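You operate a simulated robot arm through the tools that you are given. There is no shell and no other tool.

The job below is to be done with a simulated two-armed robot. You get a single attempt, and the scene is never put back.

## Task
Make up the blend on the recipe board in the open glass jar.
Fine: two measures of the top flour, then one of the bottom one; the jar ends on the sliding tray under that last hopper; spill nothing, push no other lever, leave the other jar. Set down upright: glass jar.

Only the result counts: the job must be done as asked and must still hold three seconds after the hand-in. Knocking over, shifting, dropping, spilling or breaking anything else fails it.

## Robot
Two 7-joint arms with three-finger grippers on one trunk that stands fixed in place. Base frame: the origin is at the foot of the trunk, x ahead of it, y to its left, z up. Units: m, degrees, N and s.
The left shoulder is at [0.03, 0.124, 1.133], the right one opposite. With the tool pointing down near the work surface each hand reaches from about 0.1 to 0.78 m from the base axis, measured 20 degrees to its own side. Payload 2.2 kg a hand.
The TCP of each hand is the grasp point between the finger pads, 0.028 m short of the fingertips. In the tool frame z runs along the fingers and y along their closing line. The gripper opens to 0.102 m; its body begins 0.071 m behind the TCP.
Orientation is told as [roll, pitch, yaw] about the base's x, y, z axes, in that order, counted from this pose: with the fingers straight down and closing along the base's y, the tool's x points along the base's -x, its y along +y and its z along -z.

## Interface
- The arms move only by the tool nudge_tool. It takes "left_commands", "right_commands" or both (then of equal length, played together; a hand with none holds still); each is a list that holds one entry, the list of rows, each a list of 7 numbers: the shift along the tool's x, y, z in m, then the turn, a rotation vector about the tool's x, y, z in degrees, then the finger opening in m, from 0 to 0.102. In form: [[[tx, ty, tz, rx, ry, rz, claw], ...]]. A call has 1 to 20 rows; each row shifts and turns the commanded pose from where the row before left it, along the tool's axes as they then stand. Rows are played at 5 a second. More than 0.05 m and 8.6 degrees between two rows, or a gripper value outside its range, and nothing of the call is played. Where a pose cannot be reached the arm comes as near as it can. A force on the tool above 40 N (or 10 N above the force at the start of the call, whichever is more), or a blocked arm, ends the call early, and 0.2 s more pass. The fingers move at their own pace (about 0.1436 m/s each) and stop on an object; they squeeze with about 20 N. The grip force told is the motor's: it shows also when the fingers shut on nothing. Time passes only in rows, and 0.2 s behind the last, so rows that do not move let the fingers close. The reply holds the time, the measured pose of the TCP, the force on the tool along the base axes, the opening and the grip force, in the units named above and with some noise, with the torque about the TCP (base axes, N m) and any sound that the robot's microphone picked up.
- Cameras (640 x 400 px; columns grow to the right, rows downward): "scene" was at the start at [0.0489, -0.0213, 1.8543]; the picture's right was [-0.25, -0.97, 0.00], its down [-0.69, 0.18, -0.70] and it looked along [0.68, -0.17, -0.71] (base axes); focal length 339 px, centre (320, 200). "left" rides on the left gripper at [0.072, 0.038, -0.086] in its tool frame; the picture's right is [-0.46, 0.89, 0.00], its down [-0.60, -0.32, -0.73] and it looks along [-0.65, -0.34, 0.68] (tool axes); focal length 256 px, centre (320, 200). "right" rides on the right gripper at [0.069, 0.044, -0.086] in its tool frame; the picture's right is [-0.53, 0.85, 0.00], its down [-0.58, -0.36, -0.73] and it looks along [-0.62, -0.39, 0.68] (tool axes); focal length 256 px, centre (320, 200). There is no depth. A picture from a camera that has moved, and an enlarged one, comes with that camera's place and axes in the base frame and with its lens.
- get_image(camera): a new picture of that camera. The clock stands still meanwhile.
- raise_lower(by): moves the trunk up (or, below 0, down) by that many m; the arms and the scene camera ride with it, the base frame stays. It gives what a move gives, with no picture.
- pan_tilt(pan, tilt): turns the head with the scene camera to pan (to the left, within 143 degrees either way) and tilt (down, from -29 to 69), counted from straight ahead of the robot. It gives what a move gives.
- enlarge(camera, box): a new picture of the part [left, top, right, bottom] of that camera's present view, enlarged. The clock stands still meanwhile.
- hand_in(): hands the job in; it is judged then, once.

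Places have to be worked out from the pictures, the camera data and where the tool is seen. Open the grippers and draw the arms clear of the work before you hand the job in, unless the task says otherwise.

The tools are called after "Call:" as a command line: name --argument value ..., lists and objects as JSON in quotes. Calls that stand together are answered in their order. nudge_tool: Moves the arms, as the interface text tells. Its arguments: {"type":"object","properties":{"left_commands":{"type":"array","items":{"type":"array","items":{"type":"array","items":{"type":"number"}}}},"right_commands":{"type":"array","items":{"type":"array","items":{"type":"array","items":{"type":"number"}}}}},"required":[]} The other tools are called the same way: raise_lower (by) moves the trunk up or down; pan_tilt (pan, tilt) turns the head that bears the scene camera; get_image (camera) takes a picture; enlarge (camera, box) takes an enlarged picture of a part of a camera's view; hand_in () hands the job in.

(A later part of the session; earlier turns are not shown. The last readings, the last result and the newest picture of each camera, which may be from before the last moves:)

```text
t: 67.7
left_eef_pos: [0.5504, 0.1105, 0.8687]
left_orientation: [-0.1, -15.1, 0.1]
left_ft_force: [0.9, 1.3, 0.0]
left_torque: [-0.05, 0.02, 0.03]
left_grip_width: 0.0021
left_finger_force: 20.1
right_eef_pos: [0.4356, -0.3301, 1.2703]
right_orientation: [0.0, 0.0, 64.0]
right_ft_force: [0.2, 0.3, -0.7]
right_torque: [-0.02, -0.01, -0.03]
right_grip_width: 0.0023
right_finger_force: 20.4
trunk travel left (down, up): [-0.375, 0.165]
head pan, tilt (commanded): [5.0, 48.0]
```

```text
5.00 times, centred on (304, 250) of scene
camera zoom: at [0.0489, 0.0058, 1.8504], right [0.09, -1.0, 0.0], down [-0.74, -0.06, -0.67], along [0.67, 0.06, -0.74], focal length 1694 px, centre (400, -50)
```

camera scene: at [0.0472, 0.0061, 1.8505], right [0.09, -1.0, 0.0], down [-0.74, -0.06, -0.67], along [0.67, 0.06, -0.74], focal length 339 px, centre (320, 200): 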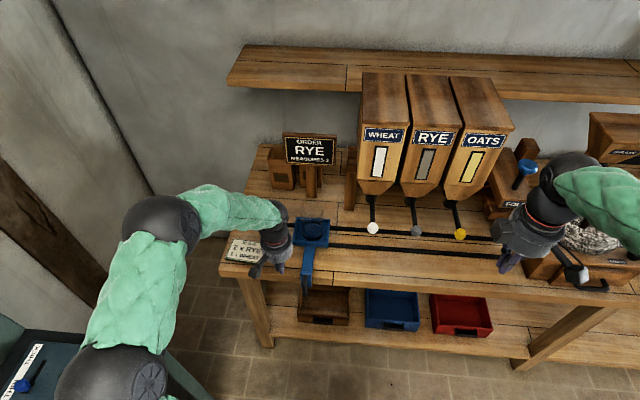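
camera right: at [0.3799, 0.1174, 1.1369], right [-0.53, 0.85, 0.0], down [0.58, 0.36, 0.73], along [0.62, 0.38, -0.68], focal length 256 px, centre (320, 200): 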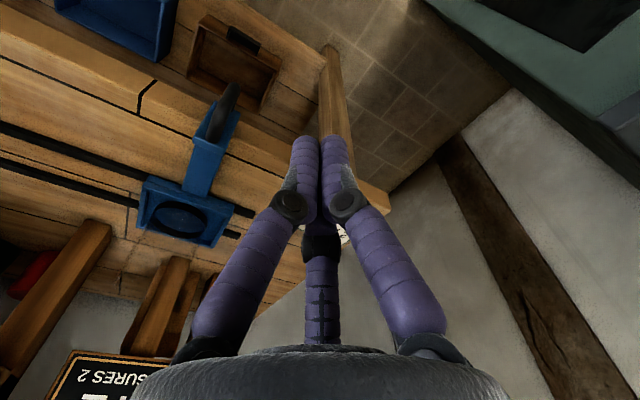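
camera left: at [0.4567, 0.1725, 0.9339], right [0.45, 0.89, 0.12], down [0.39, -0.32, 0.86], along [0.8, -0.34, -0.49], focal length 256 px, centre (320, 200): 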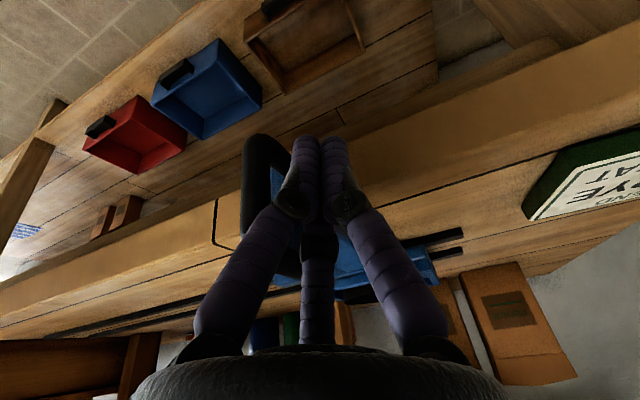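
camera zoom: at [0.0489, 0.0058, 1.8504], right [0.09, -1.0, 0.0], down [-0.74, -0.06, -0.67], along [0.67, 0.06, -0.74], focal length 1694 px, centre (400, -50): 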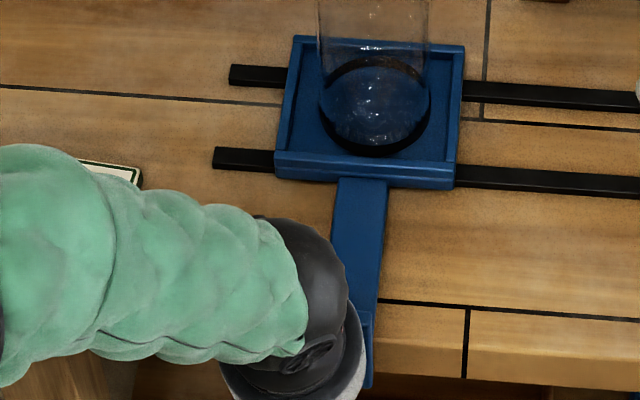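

The tray slides smoothly with ~1.3 N and the jar rides along. I continue at about 3 cm/s.

Call:
nudge_tool --left_commands '[[[0, -0.004, 0, 0, 0, 0, 0.0], [0, -0.005, 0, 0, 0, 0, 0.0], [0, -0.006, 0, 0, 0, 0, 0.0], [0, -0.006, 0, 0, 0, 0, 0.0], [0, -0.006, 0, 0, 0, 0, 0.0], [0, -0.006, 0, 0, 0, 0, 0.0], [0, -0.006, 0, 0, 0, 0, 0.0], [0, -0.006, 0, 0, 0, 0, 0.0], [0, -0.006, 0, 0, 0, 0, 0.0], [0, -0.006, 0, 0, 0, 0, 0.0], [0, -0.006, 0, 0, 0, 0, 0.0], [0, -0.006, 0, 0, 0, 0, 0.0], [0, -0.006, 0, 0, 0, 0, 0.0], [0, -0.006, 0, 0, 0, 0, 0.0], [0, -0.006, 0, 0, 0, 0, 0.0], [0, -0.006, 0, 0, 0, 0, 0.0], [0, -0.005, 0, 0, 0, 0, 0.0], [0, -0.004, 0, 0, 0, 0, 0.0]]]'

Call:
get_image --camera "scene"

```text
t: 71.5
left_eef_pos: [0.5491, 0.0079, 0.8671]
left_orientation: [0.0, -15.1, 0.0]
left_ft_force: [0.3, 0.7, -1.0]
left_torque: [0.0, 0.01, -0.01]
left_grip_width: 0.0021
left_finger_force: 20.1
right_eef_pos: [0.4361, -0.3307, 1.2725]
right_orientation: [-0.1, 0.0, 64.0]
right_ft_force: [0.5, -0.2, 0.9]
right_torque: [-0.01, -0.02, 0.02]
right_grip_width: 0.0021
right_finger_force: 20.1
trunk travel left (down, up): [-0.375, 0.165]
head pan, tilt (commanded): [5.0, 48.0]
```

```text
taken
camera scene: at [0.0488, 0.0056, 1.8504], right [0.09, -1.0, 0.0], down [-0.74, -0.06, -0.67], along [0.67, 0.06, -0.74], focal length 339 px, centre (320, 200)
```

scene: 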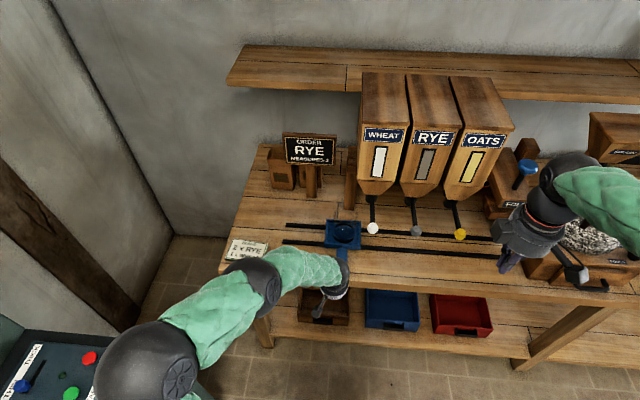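

The jar is at y≈−0.016 now. I continue another ~0.1 m.

Call:
nudge_tool --left_commands '[[[0, -0.004, 0, 0, 0, 0, 0.0], [0, -0.005, 0, 0, 0, 0, 0.0], [0, -0.006, 0, 0, 0, 0, 0.0], [0, -0.006, 0, 0, 0, 0, 0.0], [0, -0.006, 0, 0, 0, 0, 0.0], [0, -0.006, 0, 0, 0, 0, 0.0], [0, -0.006, 0, 0, 0, 0, 0.0], [0, -0.006, 0, 0, 0, 0, 0.0], [0, -0.006, 0, 0, 0, 0, 0.0], [0, -0.006, 0, 0, 0, 0, 0.0], [0, -0.006, 0, 0, 0, 0, 0.0], [0, -0.006, 0, 0, 0, 0, 0.0], [0, -0.006, 0, 0, 0, 0, 0.0], [0, -0.006, 0, 0, 0, 0, 0.0], [0, -0.006, 0, 0, 0, 0, 0.0], [0, -0.006, 0, 0, 0, 0, 0.0], [0, -0.005, 0, 0, 0, 0, 0.0], [0, -0.004, 0, 0, 0, 0, 0.0]]]'

Call:
get_image --camera "scene"

Call:
enlarge --camera "scene" --box '[330, 190, 458, 270]'

```text
t: 75.3
left_eef_pos: [0.5503, -0.0948, 0.8691]
left_orientation: [0.0, -15.1, -0.1]
left_ft_force: [-0.7, -0.2, 0.3]
left_torque: [-0.03, 0.02, -0.03]
left_grip_width: 0.0022
left_finger_force: 19.9
right_eef_pos: [0.4346, -0.3305, 1.2711]
right_orientation: [0.0, -0.1, 64.0]
right_ft_force: [0.1, 0.0, -0.4]
right_torque: [-0.02, 0.03, -0.02]
right_grip_width: 0.0022
right_finger_force: 19.1
trunk travel left (down, up): [-0.375, 0.165]
head pan, tilt (commanded): [5.0, 48.0]
```

```text
taken
camera scene: at [0.0488, 0.0055, 1.8504], right [0.09, -1.0, 0.0], down [-0.74, -0.06, -0.67], along [0.67, 0.06, -0.74], focal length 339 px, centre (320, 200)
```

scene: 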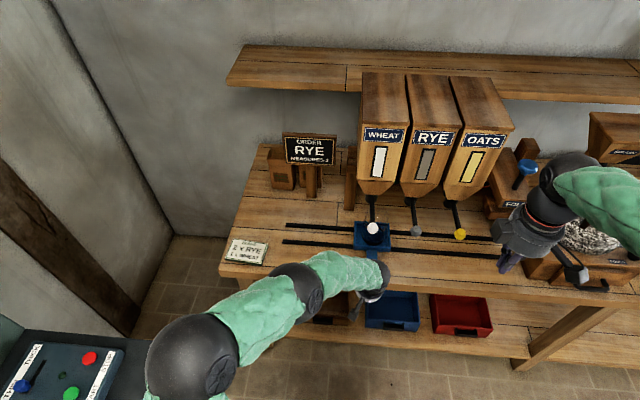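

```text
5.00 times, centred on (394, 230) of scene
camera zoom: at [0.0488, 0.0055, 1.8504], right [0.09, -1.0, 0.0], down [-0.74, -0.06, -0.67], along [0.67, 0.06, -0.74], focal length 1694 px, centre (-50, 50)
```

zoom: 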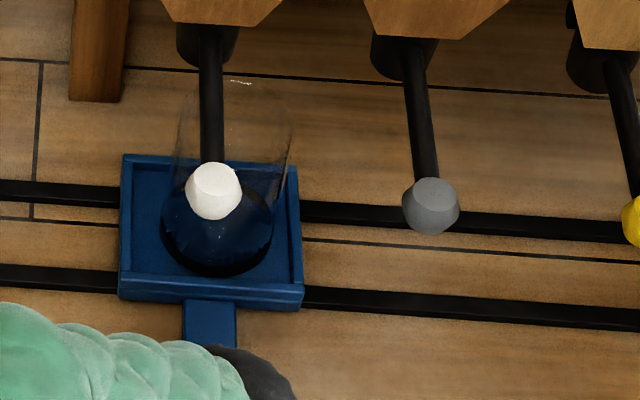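

The jar is at y≈−0.12, matching the dead reckoning. I push another ~0.087 m toward the RYE spout (y≈−0.212).

Call:
nudge_tool --left_commands '[[[0, -0.004, 0, 0, 0, 0, 0.0], [0, -0.005, 0, 0, 0, 0, 0.0], [0, -0.006, 0, 0, 0, 0, 0.0], [0, -0.006, 0, 0, 0, 0, 0.0], [0, -0.006, 0, 0, 0, 0, 0.0], [0, -0.006, 0, 0, 0, 0, 0.0], [0, -0.006, 0, 0, 0, 0, 0.0], [0, -0.006, 0, 0, 0, 0, 0.0], [0, -0.006, 0, 0, 0, 0, 0.0], [0, -0.006, 0, 0, 0, 0, 0.0], [0, -0.006, 0, 0, 0, 0, 0.0], [0, -0.006, 0, 0, 0, 0, 0.0], [0, -0.006, 0, 0, 0, 0, 0.0], [0, -0.005, 0, 0, 0, 0, 0.0], [0, -0.004, 0, 0, 0, 0, 0.0], [0, -0.003, 0, 0, 0, 0, 0.0], [0, 0, 0, 0, 0, 0, 0.0]]]'

Call:
enlarge --camera "scene" --box '[350, 190, 478, 270]'

Call:
get_image --camera "left"

```text
t: 78.9
left_eef_pos: [0.5506, -0.1807, 0.8683]
left_orientation: [0.0, -15.1, 0.0]
left_ft_force: [-0.5, -0.4, 0.8]
left_torque: [-0.01, 0.03, -0.02]
left_grip_width: 0.002
left_finger_force: 20.2
right_eef_pos: [0.4356, -0.3308, 1.2713]
right_orientation: [-0.1, 0.0, 64.1]
right_ft_force: [0.4, -1.0, 0.0]
right_torque: [-0.02, 0.01, -0.01]
right_grip_width: 0.0022
right_finger_force: 19.5
trunk travel left (down, up): [-0.375, 0.165]
head pan, tilt (commanded): [5.0, 48.0]
```

```text
5.00 times, centred on (414, 230) of scene
camera zoom: at [0.0487, 0.0056, 1.8504], right [0.09, -1.0, 0.0], down [-0.74, -0.06, -0.67], along [0.67, 0.06, -0.74], focal length 1694 px, centre (-150, 50)
```

zoom: 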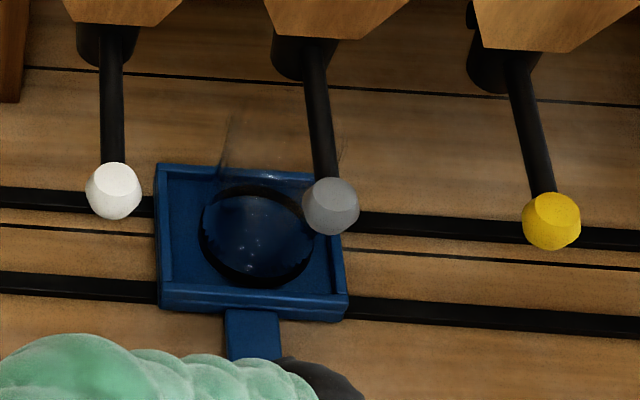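

```text
taken
camera left: at [0.4568, -0.1422, 0.9341], right [0.45, 0.89, 0.12], down [0.39, -0.32, 0.86], along [0.8, -0.34, -0.49], focal length 256 px, centre (320, 200)
```

left: 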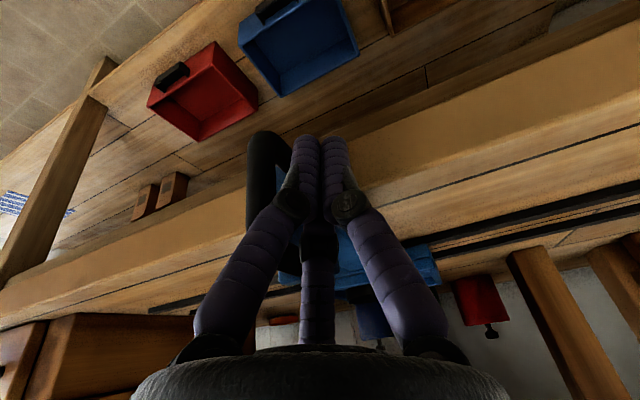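

The tray coasted a little beyond the fingers: the jar now reads y≈−0.218 against the RYE spout at y≈−0.212. I check from the right camera too.

Call:
get_image --camera "right"

Call:
enlarge --camera "scene" --box '[370, 190, 434, 230]'

```text
taken
camera right: at [0.3658, -0.3731, 1.358], right [-0.53, 0.85, 0.0], down [0.58, 0.36, 0.73], along [0.62, 0.38, -0.68], focal length 256 px, centre (320, 200)
```

right: 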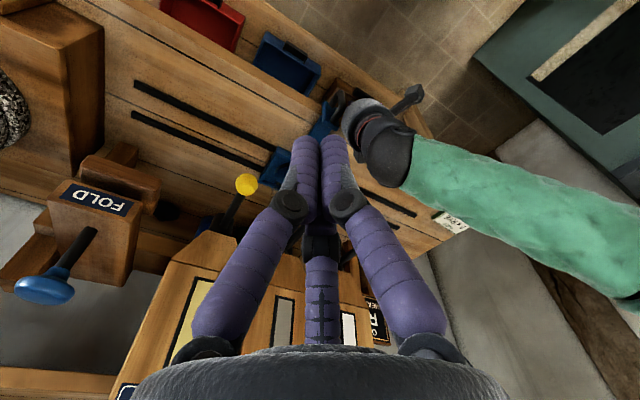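

```text
10.00 times, centred on (402, 210) of scene
camera zoom: at [0.0487, 0.0056, 1.8504], right [0.09, -1.0, 0.0], down [-0.74, -0.06, -0.67], along [0.67, 0.06, -0.74], focal length 3388 px, centre (-500, 100)
```

zoom: 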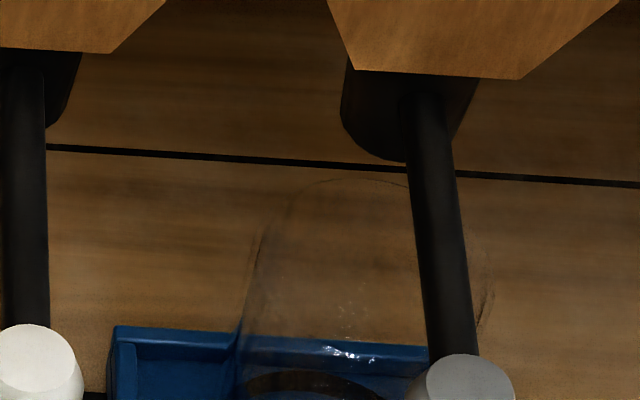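

The jar's rim centre is at y≈−0.215 against the spout's −0.211, x matches within 2 mm; that's well under the spout. I retreat the left hand: first +y off the handle, then back, up and away.

Call:
nudge_tool --left_commands '[[[0, 0.015, 0, 0, 0, 0, 0.0], [0, 0.02, 0, 0, 0, 0, 0.0], [0.0212, 0, -0.0367, 0, 0, 0, 0.0], [0.0212, 0, -0.0367, 0, 0, 0, 0.0], [0.0212, 0, -0.0367, 0, 0, 0, 0.0], [0.0212, 0, -0.0367, 0, 0, 0, 0.0], [0.0212, 0, -0.0367, 0, 0, 0, 0.0], [0, 0.045, -0.01, 0, 0, 0, 0.0], [0, 0.045, -0.01, 0, 0, 0, 0.0], [0, 0.045, -0.01, 0, 0, 0, 0.0], [0, 0.045, -0.01, 0, 0, 0, 0.0], [0, 0.045, -0.01, 0, 0, 0, 0.0], [0, 0.045, -0.01, 0, 0, 0, 0.0], [0, 0.045, -0.01, 0, 0, 0, 0.0], [0, 0.045, -0.01, 0, 0, 0, 0.0], [0, 0.045, -0.01, 0, 0, 0, 0.0], [0, 0, 0, 0, 7.5, 0, 0.0], [0, 0, 0, 0, 7.5, 0, 0.0]]]'

Call:
get_image --camera "scene"

Call:
enlarge --camera "scene" --box '[350, 190, 478, 270]'

```text
t: 82.7
left_eef_pos: [0.3771, 0.2591, 1.104]
left_orientation: [0.0, -0.1, -0.1]
left_ft_force: [0.3, -0.2, -0.5]
left_torque: [-0.01, 0.04, 0.02]
left_grip_width: 0.0022
left_finger_force: 20.1
right_eef_pos: [0.4362, -0.3307, 1.2715]
right_orientation: [-0.1, 0.1, 63.9]
right_ft_force: [-0.5, 1.0, 0.0]
right_torque: [-0.02, 0.0, 0.01]
right_grip_width: 0.0021
right_finger_force: 19.5
trunk travel left (down, up): [-0.375, 0.165]
head pan, tilt (commanded): [5.0, 48.0]
```

```text
taken
camera scene: at [0.0495, 0.0062, 1.8504], right [0.09, -1.0, 0.0], down [-0.74, -0.07, -0.67], along [0.67, 0.06, -0.74], focal length 339 px, centre (320, 200)
```

scene: 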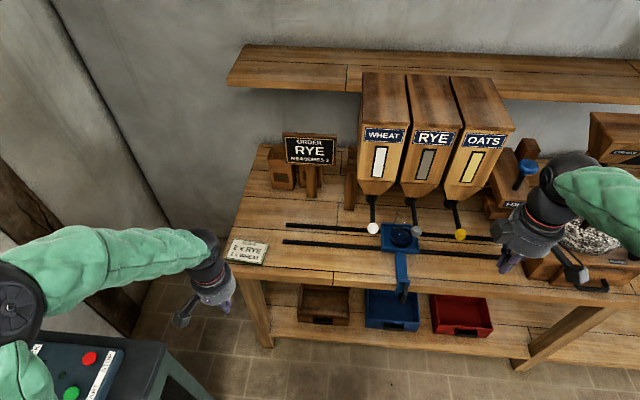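

```text
5.00 times, centred on (414, 230) of scene
camera zoom: at [0.0495, 0.0062, 1.8504], right [0.09, -1.0, 0.0], down [-0.74, -0.07, -0.67], along [0.67, 0.06, -0.74], focal length 1694 px, centre (-150, 50)
```

zoom: 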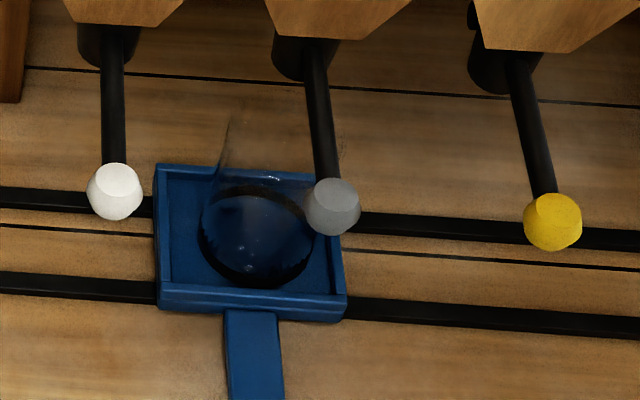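

The tray and jar stay put. A look from the left camera will show the jar–spout alignment from another side.

Call:
get_image --camera "left"

Call:
get_image --camera "right"

```text
taken
camera left: at [0.3034, 0.2982, 1.1919], right [0.47, 0.89, 0.0], down [0.6, -0.32, 0.73], along [0.65, -0.34, -0.68], focal length 256 px, centre (320, 200)
```

left: 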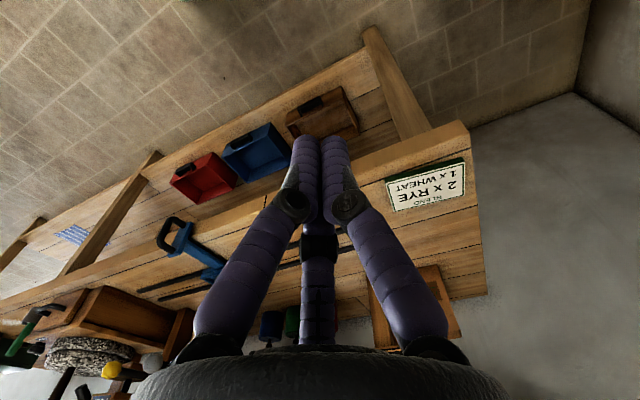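

```text
taken
camera right: at [0.3665, -0.3725, 1.3579], right [-0.53, 0.85, 0.0], down [0.58, 0.36, 0.73], along [0.62, 0.38, -0.68], focal length 256 px, centre (320, 200)
```

right: 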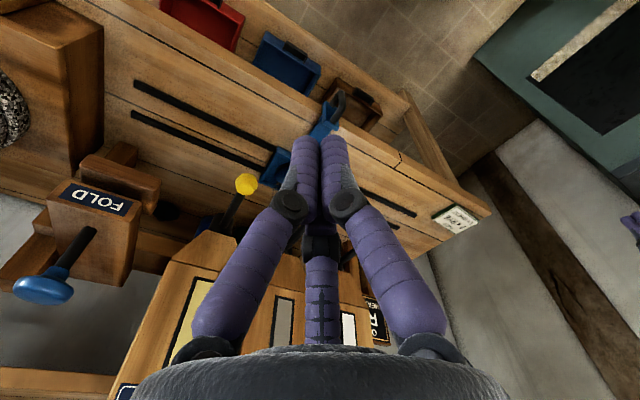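

I prepare the right hand for the RYE lever: yaw back to 0, tilt 30° (body leaning back from the hoppers), then line up in y with the RYE knob at (0.638, −0.2115, 1.09).

Call:
nudge_tool --right_commands '[[[0, 0, 0, 0, 0, 8, 0.0], [0, 0, 0, 0, 0, 8, 0.0], [0, 0, 0, 0, 0, 8, 0.0], [0, 0, 0, 0, 0, 8, 0.0], [0, 0, 0, 0, 0, 8, 0.0], [0, 0, 0, 0, 0, 8, 0.0], [0, 0, 0, 0, 0, 8, 0.0], [0, 0, 0, 0, 0, 8, 0.0], [0, 0, 0, 0, -7.5, 0, 0.0], [0, 0, 0, 0, -7.5, 0, 0.0], [0, 0, 0, 0, -7.5, 0, 0.0], [0, 0, 0, 0, -7.5, 0, 0.0], [0, 0.0398, 0, 0, 0, 0, 0.0], [0, 0.0398, 0, 0, 0, 0, 0.0], [0, 0.0398, 0, 0, 0, 0, 0.0], [0, 0, 0, 0, 0, 0, 0.0]]]'

Call:
get_image --camera "scene"

Call:
get_image --camera "right"

```text
t: 86.1
left_eef_pos: [0.3761, 0.2594, 1.1045]
left_orientation: [-0.1, -0.1, 0.0]
left_ft_force: [-0.8, 0.6, -0.5]
left_torque: [0.02, -0.02, -0.01]
left_grip_width: 0.0024
left_finger_force: 20.3
right_eef_pos: [0.4359, -0.2111, 1.2727]
right_orientation: [0.0, -30.0, -0.2]
right_ft_force: [0.4, 0.1, 0.7]
right_torque: [0.04, -0.01, 0.0]
right_grip_width: 0.0021
right_finger_force: 19.4
trunk travel left (down, up): [-0.375, 0.165]
head pan, tilt (commanded): [5.0, 48.0]
```

```text
taken
camera scene: at [0.0483, 0.0051, 1.8504], right [0.09, -1.0, 0.0], down [-0.74, -0.06, -0.67], along [0.67, 0.06, -0.74], focal length 339 px, centre (320, 200)
```

scene: 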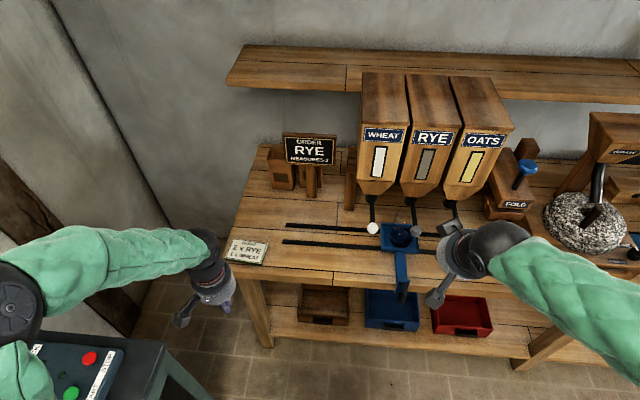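

```text
taken
camera right: at [0.3328, -0.1675, 1.3124], right [0.46, 0.84, 0.27], down [0.13, -0.37, 0.92], along [0.88, -0.39, -0.28], focal length 256 px, centre (320, 200)
```

right: 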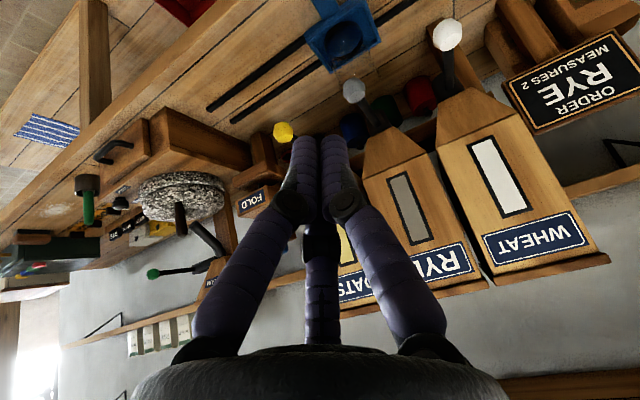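

The right camera confirms the RYE knob at (0.639, −0.211, 1.09). I move the closed fingertips to just above it (tips ≈4 cm over the knob).

Call:
nudge_tool --right_commands '[[[-0.0227, 0, 0.0359, 0, 0, 0, 0.0], [-0.0227, 0, 0.0359, 0, 0, 0, 0.0], [-0.0227, 0, 0.0359, 0, 0, 0, 0.0], [-0.0227, 0, 0.0359, 0, 0, 0, 0.0], [-0.0227, 0, 0.0359, 0, 0, 0, 0.0], [0, 0, 0, 0, 0, 0, 0.0]]]'

Call:
get_image --camera "right"

Call:
enlarge --camera "scene" --box '[350, 170, 478, 250]'

```text
t: 87.5
left_eef_pos: [0.3748, 0.2605, 1.1044]
left_orientation: [0.0, -0.1, -0.1]
left_ft_force: [-0.2, -0.1, 0.5]
left_torque: [0.0, -0.06, -0.01]
left_grip_width: 0.0025
left_finger_force: 20.1
right_eef_pos: [0.6234, -0.2088, 1.1747]
right_orientation: [0.0, -30.2, -0.1]
right_ft_force: [0.2, 0.3, 0.3]
right_torque: [0.01, -0.02, 0.04]
right_grip_width: 0.0021
right_finger_force: 20.2
trunk travel left (down, up): [-0.375, 0.165]
head pan, tilt (commanded): [5.0, 48.0]
```

```text
taken
camera right: at [0.5198, -0.166, 1.214], right [0.46, 0.85, 0.27], down [0.13, -0.36, 0.92], along [0.88, -0.39, -0.28], focal length 256 px, centre (320, 200)
```

right: 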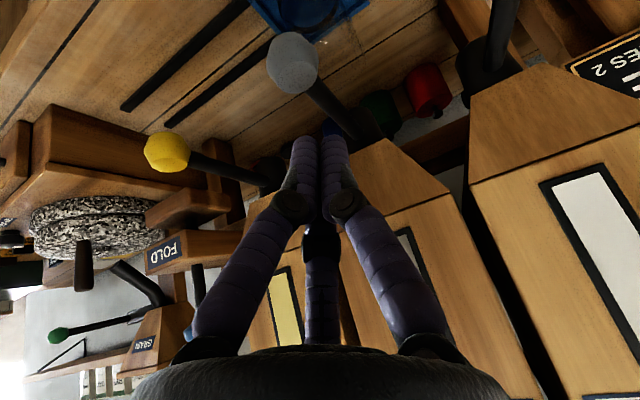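

```text
5.00 times, centred on (414, 210) of scene
camera zoom: at [0.047, 0.0058, 1.8505], right [0.09, -1.0, 0.0], down [-0.74, -0.06, -0.67], along [0.67, 0.06, -0.74], focal length 1694 px, centre (-150, 150)
```

zoom: 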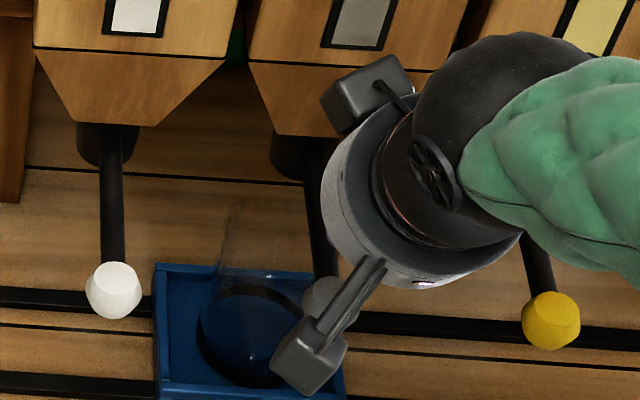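

The tips are vertically over the RYE knob. I descend 3.4 cm to just above it, then go in small steps.

Call:
nudge_tool --right_commands '[[[0.006, -0.001, 0.0104, 0, 0, 0, 0.0], [0.006, 0, 0.0104, 0, 0, 0, 0.0], [0.005, 0, 0.0087, 0, 0, 0, 0.0], [0, 0, 0, 0, 0, 0, 0.0]]]'

Call:
get_image --camera "right"

```text
t: 88.5
left_eef_pos: [0.3771, 0.2601, 1.1045]
left_orientation: [0.1, -0.1, 0.0]
left_ft_force: [0.3, 0.0, 0.0]
left_torque: [0.0, -0.03, 0.01]
left_grip_width: 0.002
left_finger_force: 20.1
right_eef_pos: [0.6249, -0.2106, 1.1397]
right_orientation: [0.0, -30.0, 0.0]
right_ft_force: [0.9, 0.2, 0.6]
right_torque: [0.02, -0.03, -0.01]
right_grip_width: 0.002
right_finger_force: 19.9
trunk travel left (down, up): [-0.375, 0.165]
head pan, tilt (commanded): [5.0, 48.0]
```

```text
taken
camera right: at [0.5208, -0.1671, 1.1797], right [0.46, 0.85, 0.27], down [0.13, -0.36, 0.92], along [0.88, -0.39, -0.28], focal length 256 px, centre (320, 200)
```

right: 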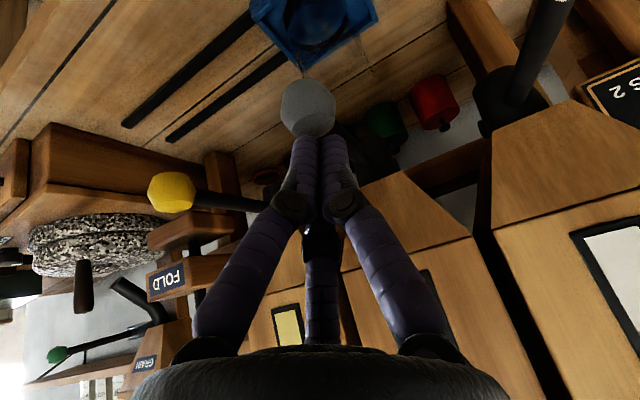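

The fingertips are right at the knob. I press down in small steps and watch force and sound.

Call:
nudge_tool --right_commands '[[[0.0015, 0, 0.0026, 0, 0, 0, 0.0], [0.0015, 0, 0.0026, 0, 0, 0, 0.0], [0.0015, 0, 0.0026, 0, 0, 0, 0.0], [0.0015, 0, 0.0026, 0, 0, 0, 0.0]]]'

Call:
get_image --camera "right"

```text
t: 89.5
left_eef_pos: [0.3771, 0.2598, 1.1044]
left_orientation: [0.0, -0.1, 0.0]
left_ft_force: [-0.3, -0.2, 0.1]
left_torque: [-0.01, -0.03, -0.04]
left_grip_width: 0.0023
left_finger_force: 20.0
right_eef_pos: [0.6247, -0.2106, 1.1277]
right_orientation: [0.0, -29.9, 0.0]
right_ft_force: [-1.4, -0.3, 0.8]
right_torque: [-0.05, 0.01, 0.0]
right_grip_width: 0.0022
right_finger_force: 20.2
trunk travel left (down, up): [-0.375, 0.165]
head pan, tilt (commanded): [5.0, 48.0]
```

```text
taken
camera right: at [0.5209, -0.1675, 1.1676], right [0.46, 0.85, 0.27], down [0.13, -0.36, 0.92], along [0.88, -0.39, -0.28], focal length 256 px, centre (320, 200)
```

right: 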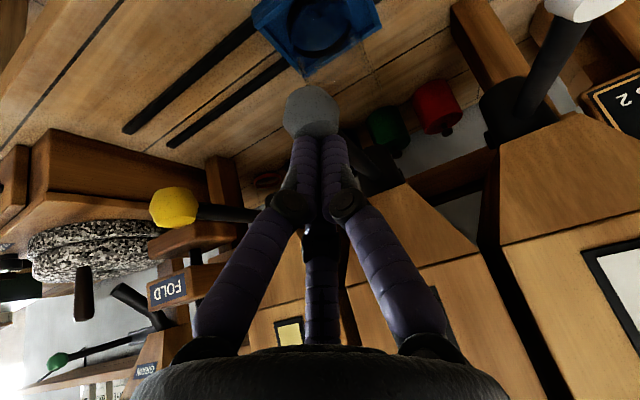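

Contact is just beginning. I keep pressing down, 4 mm per step.

Call:
nudge_tool --right_commands '[[[0.002, 0, 0.0035, 0, 0, 0, 0.0], [0.002, 0, 0.0035, 0, 0, 0, 0.0], [0.002, 0, 0.0035, 0, 0, 0, 0.0]]]'

Call:
get_image --camera "right"

```text
t: 90.3
left_eef_pos: [0.3761, 0.2595, 1.1046]
left_orientation: [0.0, -0.1, 0.0]
left_ft_force: [0.1, 0.7, 0.3]
left_torque: [0.04, -0.04, -0.02]
left_grip_width: 0.0023
left_finger_force: 20.2
right_eef_pos: [0.6247, -0.2117, 1.115]
right_orientation: [0.0, -30.0, 0.0]
right_ft_force: [0.1, 0.4, 1.1]
right_torque: [-0.05, -0.02, -0.01]
right_grip_width: 0.0023
right_finger_force: 20.3
trunk travel left (down, up): [-0.375, 0.165]
head pan, tilt (commanded): [5.0, 48.0]
```

```text
taken
camera right: at [0.5211, -0.1673, 1.1554], right [0.46, 0.85, 0.27], down [0.13, -0.36, 0.92], along [0.88, -0.39, -0.28], focal length 256 px, centre (320, 200)
```

right: 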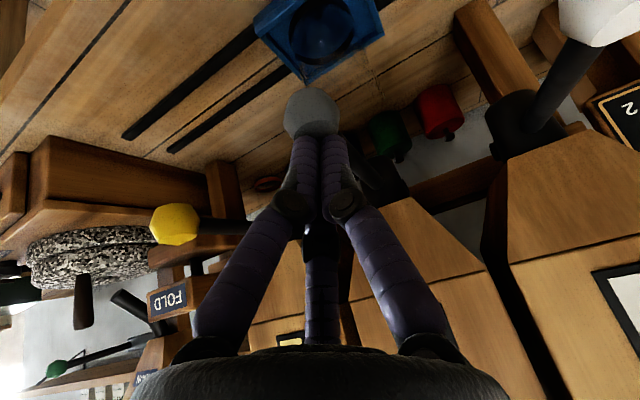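

The knob follows down with only ~1 N, so the lever is a push-down type. I keep going in small steps and listen for the dispense.

Call:
nudge_tool --right_commands '[[[0.002, 0, 0.0035, 0, 0, 0, 0.0], [0.002, 0, 0.0035, 0, 0, 0, 0.0], [0.002, 0, 0.0035, 0, 0, 0, 0.0]]]'

Call:
get_image --camera "right"

```text
t: 91.1
left_eef_pos: [0.376, 0.2598, 1.1055]
left_orientation: [0.0, -0.1, 0.0]
left_ft_force: [-0.5, 0.4, 0.0]
left_torque: [-0.03, 0.0, -0.01]
left_grip_width: 0.0023
left_finger_force: 20.5
right_eef_pos: [0.6239, -0.2118, 1.103]
right_orientation: [0.0, -30.0, -0.1]
right_ft_force: [-1.6, 0.3, 2.1]
right_torque: [-0.02, 0.0, -0.01]
right_grip_width: 0.0023
right_finger_force: 20.0
trunk travel left (down, up): [-0.375, 0.165]
head pan, tilt (commanded): [5.0, 48.0]
```

```text
taken
camera right: at [0.5209, -0.1674, 1.1433], right [0.46, 0.84, 0.27], down [0.13, -0.37, 0.92], along [0.88, -0.39, -0.28], focal length 256 px, centre (320, 200)
```

right: 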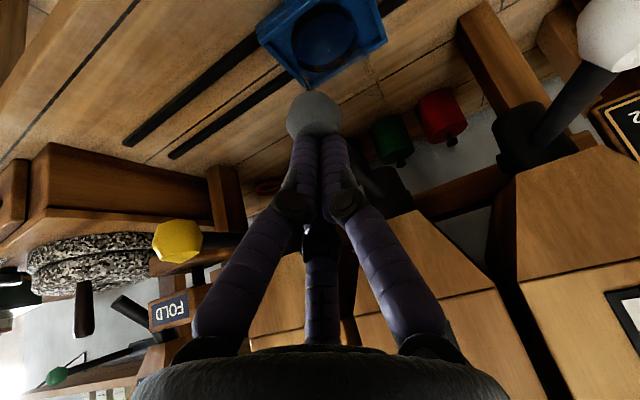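

Still moving smoothly (2 N). I continue down another 12 mm.

Call:
nudge_tool --right_commands '[[[0.002, 0, 0.0035, 0, 0, 0, 0.0], [0.002, 0, 0.0035, 0, 0, 0, 0.0], [0.002, 0, 0.0035, 0, 0, 0, 0.0]]]'

Call:
get_image --camera "right"

```text
t: 91.9
left_eef_pos: [0.3755, 0.2588, 1.1045]
left_orientation: [0.0, -0.1, -0.1]
left_ft_force: [-0.3, 0.0, -0.2]
left_torque: [-0.02, 0.01, -0.02]
left_grip_width: 0.0024
left_finger_force: 19.8
right_eef_pos: [0.6244, -0.2129, 1.0909]
right_orientation: [0.0, -30.0, -0.1]
right_ft_force: [-0.5, 0.6, 1.6]
right_torque: [0.01, -0.04, 0.0]
right_grip_width: 0.0019
right_finger_force: 31.4
trunk travel left (down, up): [-0.375, 0.165]
head pan, tilt (commanded): [5.0, 48.0]
```

```text
taken
camera right: at [0.5209, -0.1677, 1.1309], right [0.46, 0.85, 0.27], down [0.13, -0.36, 0.92], along [0.88, -0.39, -0.28], focal length 256 px, centre (320, 200)
```

right: 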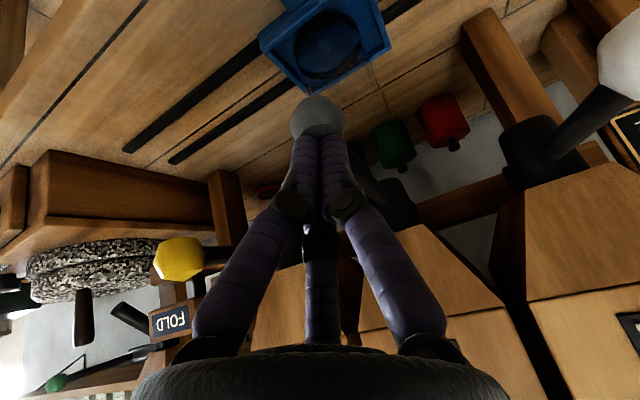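

The knob is down ~4 cm with light resistance and no sound yet. I continue.

Call:
nudge_tool --right_commands '[[[0.002, 0, 0.0035, 0, 0, 0, 0.0], [0.002, 0, 0.0035, 0, 0, 0, 0.0]]]'

Call:
get_image --camera "right"

Call:
enlarge --camera "scene" --box '[350, 180, 446, 240]'

```text
t: 92.5
left_eef_pos: [0.3759, 0.259, 1.1046]
left_orientation: [0.0, -0.1, 0.1]
left_ft_force: [0.2, -0.3, -0.1]
left_torque: [-0.02, 0.01, 0.01]
left_grip_width: 0.002
left_finger_force: 20.1
right_eef_pos: [0.6243, -0.2117, 1.0825]
right_orientation: [-0.1, -30.1, 0.0]
right_ft_force: [0.1, 0.3, 1.4]
right_torque: [0.01, -0.02, -0.04]
right_grip_width: 0.0059
right_finger_force: 31.6
trunk travel left (down, up): [-0.375, 0.165]
head pan, tilt (commanded): [5.0, 48.0]
```

```text
taken
camera right: at [0.521, -0.1676, 1.1231], right [0.46, 0.84, 0.27], down [0.13, -0.36, 0.92], along [0.88, -0.39, -0.28], focal length 256 px, centre (320, 200)
```

right: 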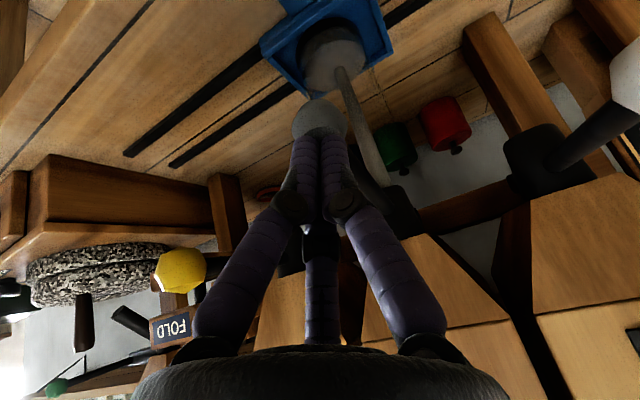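

```text
6.67 times, centred on (398, 210) of scene
camera zoom: at [0.0484, 0.0058, 1.8504], right [0.09, -1.0, 0.0], down [-0.74, -0.06, -0.67], along [0.67, 0.06, -0.74], focal length 2259 px, centre (-200, 133)
```

zoom: 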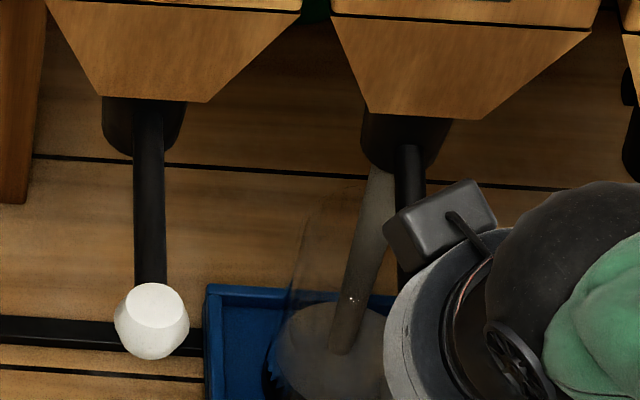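

Flour is now pouring from the RYE spout into the jar. I lift the hand off right away to let the lever return and then look.

Call:
nudge_tool --right_commands '[[[-0.015, 0, -0.026, 0, 0, 0, 0.0], [-0.015, 0, -0.026, 0, 0, 0, 0.0]]]'

Call:
get_image --camera "right"

Call:
enlarge --camera "scene" --box '[350, 180, 446, 240]'

```text
t: 93.1
left_eef_pos: [0.3763, 0.2593, 1.1047]
left_orientation: [0.0, -0.2, -0.1]
left_ft_force: [-0.8, -0.2, -0.7]
left_torque: [0.01, -0.01, 0.01]
left_grip_width: 0.0021
left_finger_force: 20.1
right_eef_pos: [0.6246, -0.211, 1.1427]
right_orientation: [0.0, -30.0, 0.0]
right_ft_force: [-0.4, 0.4, -0.7]
right_torque: [0.01, 0.0, -0.01]
right_grip_width: 0.0019
right_finger_force: 31.7
trunk travel left (down, up): [-0.375, 0.165]
head pan, tilt (commanded): [5.0, 48.0]
```

```text
taken
camera right: at [0.5215, -0.1676, 1.1837], right [0.46, 0.85, 0.27], down [0.14, -0.36, 0.92], along [0.88, -0.39, -0.28], focal length 256 px, centre (320, 200)
```

right: 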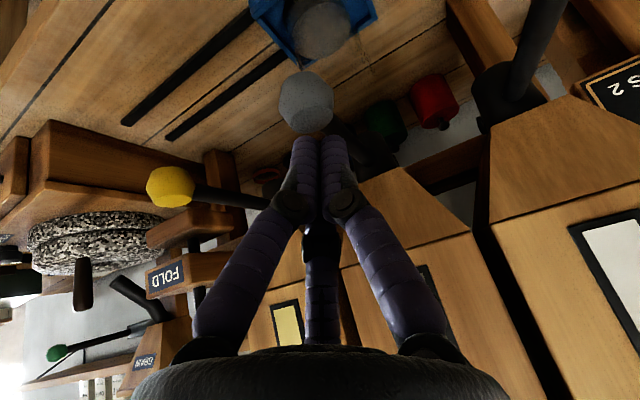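

```text
6.67 times, centred on (398, 210) of scene
camera zoom: at [0.0488, 0.0058, 1.8504], right [0.09, -1.0, 0.0], down [-0.74, -0.06, -0.67], along [0.67, 0.06, -0.74], focal length 2259 px, centre (-200, 133)
```

zoom: 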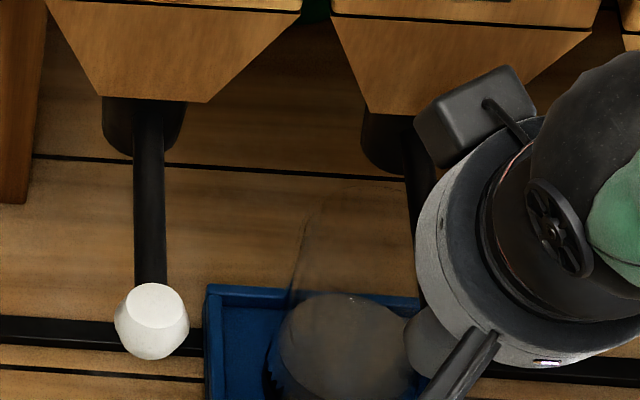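

The lever sprang back and the stream stopped; grey flour is in the jar. I move the hand back to see the fill level before deciding on the second stroke.

Call:
nudge_tool --right_commands '[[[-0.005, -0.01, -0.03, 0, 0, 0, 0.0], [0.035, -0.02, -0.025, 0, 0, 0, 0.0], [0.035, -0.02, -0.025, 0, 0, 0, 0.0], [0.035, -0.02, -0.025, 0, 0, 0, 0.0], [0, 0, 0, 0, 0, 0, 0.0]]]'

Call:
enlarge --camera "scene" --box '[362, 190, 458, 250]'

Call:
get_image --camera "right"

```text
t: 94.3
left_eef_pos: [0.378, 0.259, 1.1043]
left_orientation: [0.0, 0.0, 0.0]
left_ft_force: [-0.6, 1.0, -0.9]
left_torque: [0.02, 0.0, -0.02]
left_grip_width: 0.0024
left_finger_force: 19.9
right_eef_pos: [0.486, -0.2819, 1.1817]
right_orientation: [0.0, -29.9, 0.0]
right_ft_force: [-0.1, -0.6, 0.1]
right_torque: [-0.01, 0.0, 0.0]
right_grip_width: 0.0022
right_finger_force: 31.9
trunk travel left (down, up): [-0.375, 0.165]
head pan, tilt (commanded): [5.0, 48.0]
```

```text
6.67 times, centred on (410, 220) of scene
camera zoom: at [0.0505, 0.0061, 1.8504], right [0.09, -1.0, 0.0], down [-0.74, -0.06, -0.67], along [0.67, 0.06, -0.74], focal length 2259 px, centre (-280, 67)
```

zoom: 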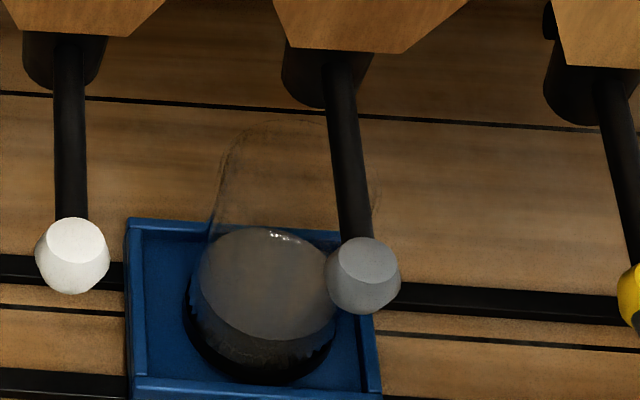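

```text
taken
camera right: at [0.3827, -0.2379, 1.2222], right [0.46, 0.85, 0.27], down [0.14, -0.36, 0.92], along [0.88, -0.39, -0.28], focal length 256 px, centre (320, 200)
```

right: 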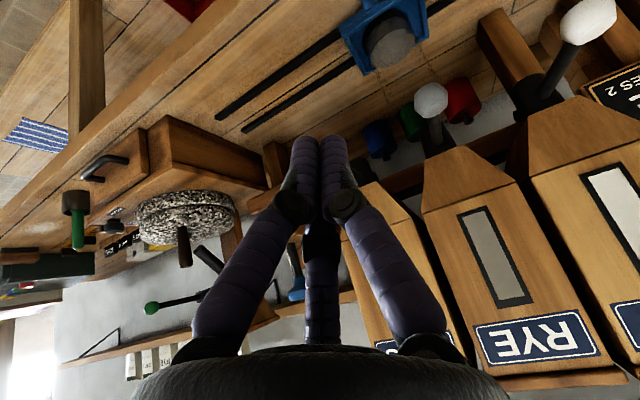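

One measure filled the jar to about 3 cm, nothing spilled, and the lever is back up. I repeat the same stroke for the second RYE measure: return over the knob first.

Call:
nudge_tool --right_commands '[[[-0.035, 0.02, 0.025, 0, 0, 0, 0.0], [-0.035, 0.02, 0.025, 0, 0, 0, 0.0], [-0.035, 0.02, 0.025, 0, 0, 0, 0.0], [0.005, 0.01, 0.03, 0, 0, 0, 0.0], [0, 0, 0, 0, 0, 0, 0.0]]]'

Call:
get_image --camera "right"

```text
t: 95.5
left_eef_pos: [0.3757, 0.2607, 1.1054]
left_orientation: [0.1, -0.1, 0.0]
left_ft_force: [-1.4, -0.3, 0.1]
left_torque: [0.02, 0.01, 0.02]
left_grip_width: 0.0023
left_finger_force: 20.0
right_eef_pos: [0.6246, -0.2125, 1.1423]
right_orientation: [0.1, -30.0, -0.1]
right_ft_force: [-1.0, 0.1, -1.2]
right_torque: [-0.01, -0.03, -0.02]
right_grip_width: 0.0023
right_finger_force: 31.2
trunk travel left (down, up): [-0.375, 0.165]
head pan, tilt (commanded): [5.0, 48.0]
```

```text
taken
camera right: at [0.5215, -0.1674, 1.1836], right [0.46, 0.85, 0.27], down [0.13, -0.36, 0.92], along [0.88, -0.39, -0.28], focal length 256 px, centre (320, 200)
```

right: 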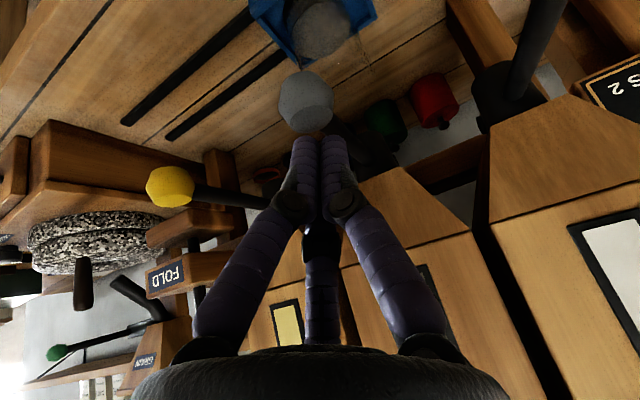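

Aligned as before. I press down to just short of the trigger depth (z≈1.092).

Call:
nudge_tool --right_commands '[[[0.004, 0.0005, 0.0069, 0, 0, 0, 0.0], [0.004, 0, 0.0069, 0, 0, 0, 0.0], [0.004, 0, 0.0069, 0, 0, 0, 0.0], [0.004, 0, 0.0069, 0, 0, 0, 0.0], [0.002, 0, 0.0035, 0, 0, 0, 0.0], [0.002, 0, 0.0035, 0, 0, 0, 0.0], [0.002, 0, 0.0035, 0, 0, 0, 0.0], [0.002, 0, 0.0035, 0, 0, 0, 0.0]]]'

Call:
get_image --camera "right"

```text
t: 97.3
left_eef_pos: [0.3757, 0.2592, 1.104]
left_orientation: [0.0, -0.1, -0.1]
left_ft_force: [-0.2, 0.5, 1.4]
left_torque: [-0.01, 0.02, -0.01]
left_grip_width: 0.0021
left_finger_force: 20.3
right_eef_pos: [0.6239, -0.212, 1.095]
right_orientation: [0.0, -30.0, 0.0]
right_ft_force: [-1.5, 0.2, 1.5]
right_torque: [0.04, 0.02, 0.03]
right_grip_width: 0.0023
right_finger_force: 31.2
trunk travel left (down, up): [-0.375, 0.165]
head pan, tilt (commanded): [5.0, 48.0]
```

```text
taken
camera right: at [0.521, -0.1669, 1.1348], right [0.46, 0.85, 0.27], down [0.13, -0.36, 0.92], along [0.88, -0.39, -0.28], focal length 256 px, centre (320, 200)
```

right: 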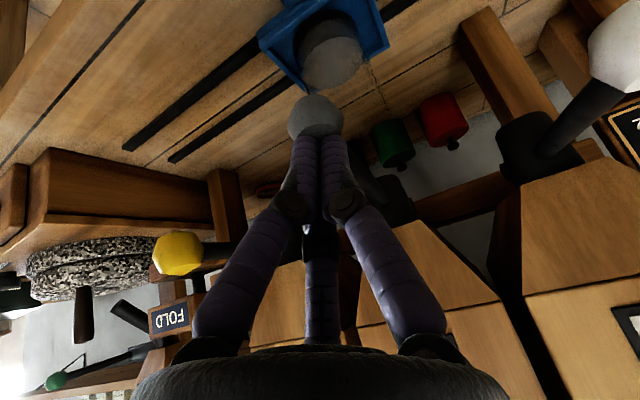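

No stream yet. I press the last 12 mm, as in the first stroke, to trigger the second measure.

Call:
nudge_tool --right_commands '[[[0.002, 0, 0.0035, 0, 0, 0, 0.0], [0.002, 0, 0.0035, 0, 0, 0, 0.0], [0.002, 0, 0.0035, 0, 0, 0, 0.0]]]'

Call:
get_image --camera "right"

```text
t: 98.1
left_eef_pos: [0.3755, 0.2586, 1.1047]
left_orientation: [0.0, 0.0, 0.0]
left_ft_force: [0.3, 0.2, 0.2]
left_torque: [0.0, 0.06, -0.02]
left_grip_width: 0.0022
left_finger_force: 20.2
right_eef_pos: [0.6237, -0.2107, 1.0827]
right_orientation: [0.0, -30.0, 0.0]
right_ft_force: [-1.3, -0.9, 2.0]
right_torque: [-0.01, -0.02, -0.01]
right_grip_width: 0.0059
right_finger_force: 31.6
trunk travel left (down, up): [-0.375, 0.165]
head pan, tilt (commanded): [5.0, 48.0]
```

```text
taken
camera right: at [0.5212, -0.167, 1.1228], right [0.46, 0.84, 0.27], down [0.13, -0.37, 0.92], along [0.88, -0.39, -0.28], focal length 256 px, centre (320, 200)
```

right: 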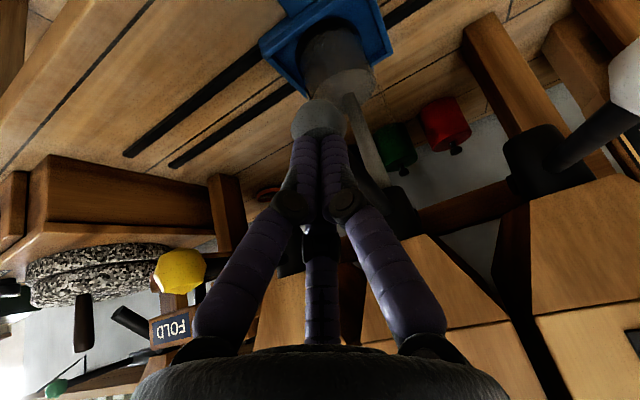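

The second measure is pouring. I lift off the same way as before.

Call:
nudge_tool --right_commands '[[[-0.015, 0, -0.026, 0, 0, 0, 0.0], [-0.015, 0, -0.026, 0, 0, 0, 0.0]]]'

Call:
nudge_tool --right_commands '[[[-0.005, -0.01, -0.03, 0, 0, 0, 0.0], [0.035, -0.02, -0.025, 0, 0, 0, 0.0], [0.035, -0.02, -0.025, 0, 0, 0, 0.0], [0.035, -0.02, -0.025, 0, 0, 0, 0.0], [0, 0, 0, 0, 0, 0, 0.0]]]'

Call:
enlarge --camera "scene" --box '[362, 190, 458, 250]'

Call:
get_image --camera "right"

```text
t: 98.7
left_eef_pos: [0.3759, 0.261, 1.1045]
left_orientation: [0.1, -0.1, 0.0]
left_ft_force: [0.0, 0.8, -0.5]
left_torque: [0.01, -0.02, -0.04]
left_grip_width: 0.0023
left_finger_force: 19.8
right_eef_pos: [0.625, -0.2108, 1.1422]
right_orientation: [-0.1, -30.0, 0.0]
right_ft_force: [0.0, 0.0, 0.1]
right_torque: [0.0, -0.02, 0.01]
right_grip_width: 0.0022
right_finger_force: 31.8
trunk travel left (down, up): [-0.375, 0.165]
head pan, tilt (commanded): [5.0, 48.0]
```

```text
t: 99.9
left_eef_pos: [0.3767, 0.2605, 1.1045]
left_orientation: [0.0, 0.1, 0.0]
left_ft_force: [-0.5, -0.6, -0.2]
left_torque: [0.04, 0.0, -0.01]
left_grip_width: 0.0022
left_finger_force: 20.7
right_eef_pos: [0.4868, -0.2797, 1.182]
right_orientation: [0.0, -30.0, 0.0]
right_ft_force: [0.3, 0.5, 0.2]
right_torque: [-0.01, 0.01, 0.05]
right_grip_width: 0.0021
right_finger_force: 31.2
trunk travel left (down, up): [-0.375, 0.165]
head pan, tilt (commanded): [5.0, 48.0]
```

```text
6.67 times, centred on (410, 220) of scene
camera zoom: at [0.0505, 0.0061, 1.8504], right [0.09, -1.0, 0.0], down [-0.74, -0.06, -0.67], along [0.67, 0.06, -0.74], focal length 2259 px, centre (-280, 67)
```

zoom: 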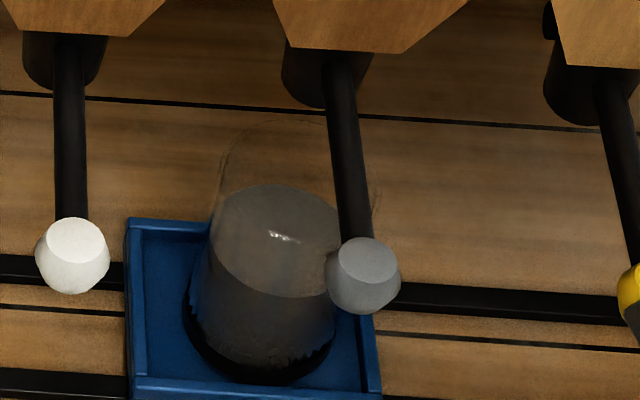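

```text
taken
camera right: at [0.3838, -0.2354, 1.2232], right [0.46, 0.85, 0.27], down [0.13, -0.36, 0.92], along [0.88, -0.39, -0.28], focal length 256 px, centre (320, 200)
```

right: 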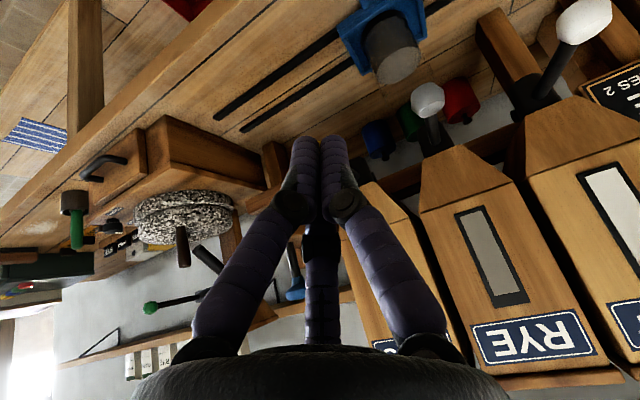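

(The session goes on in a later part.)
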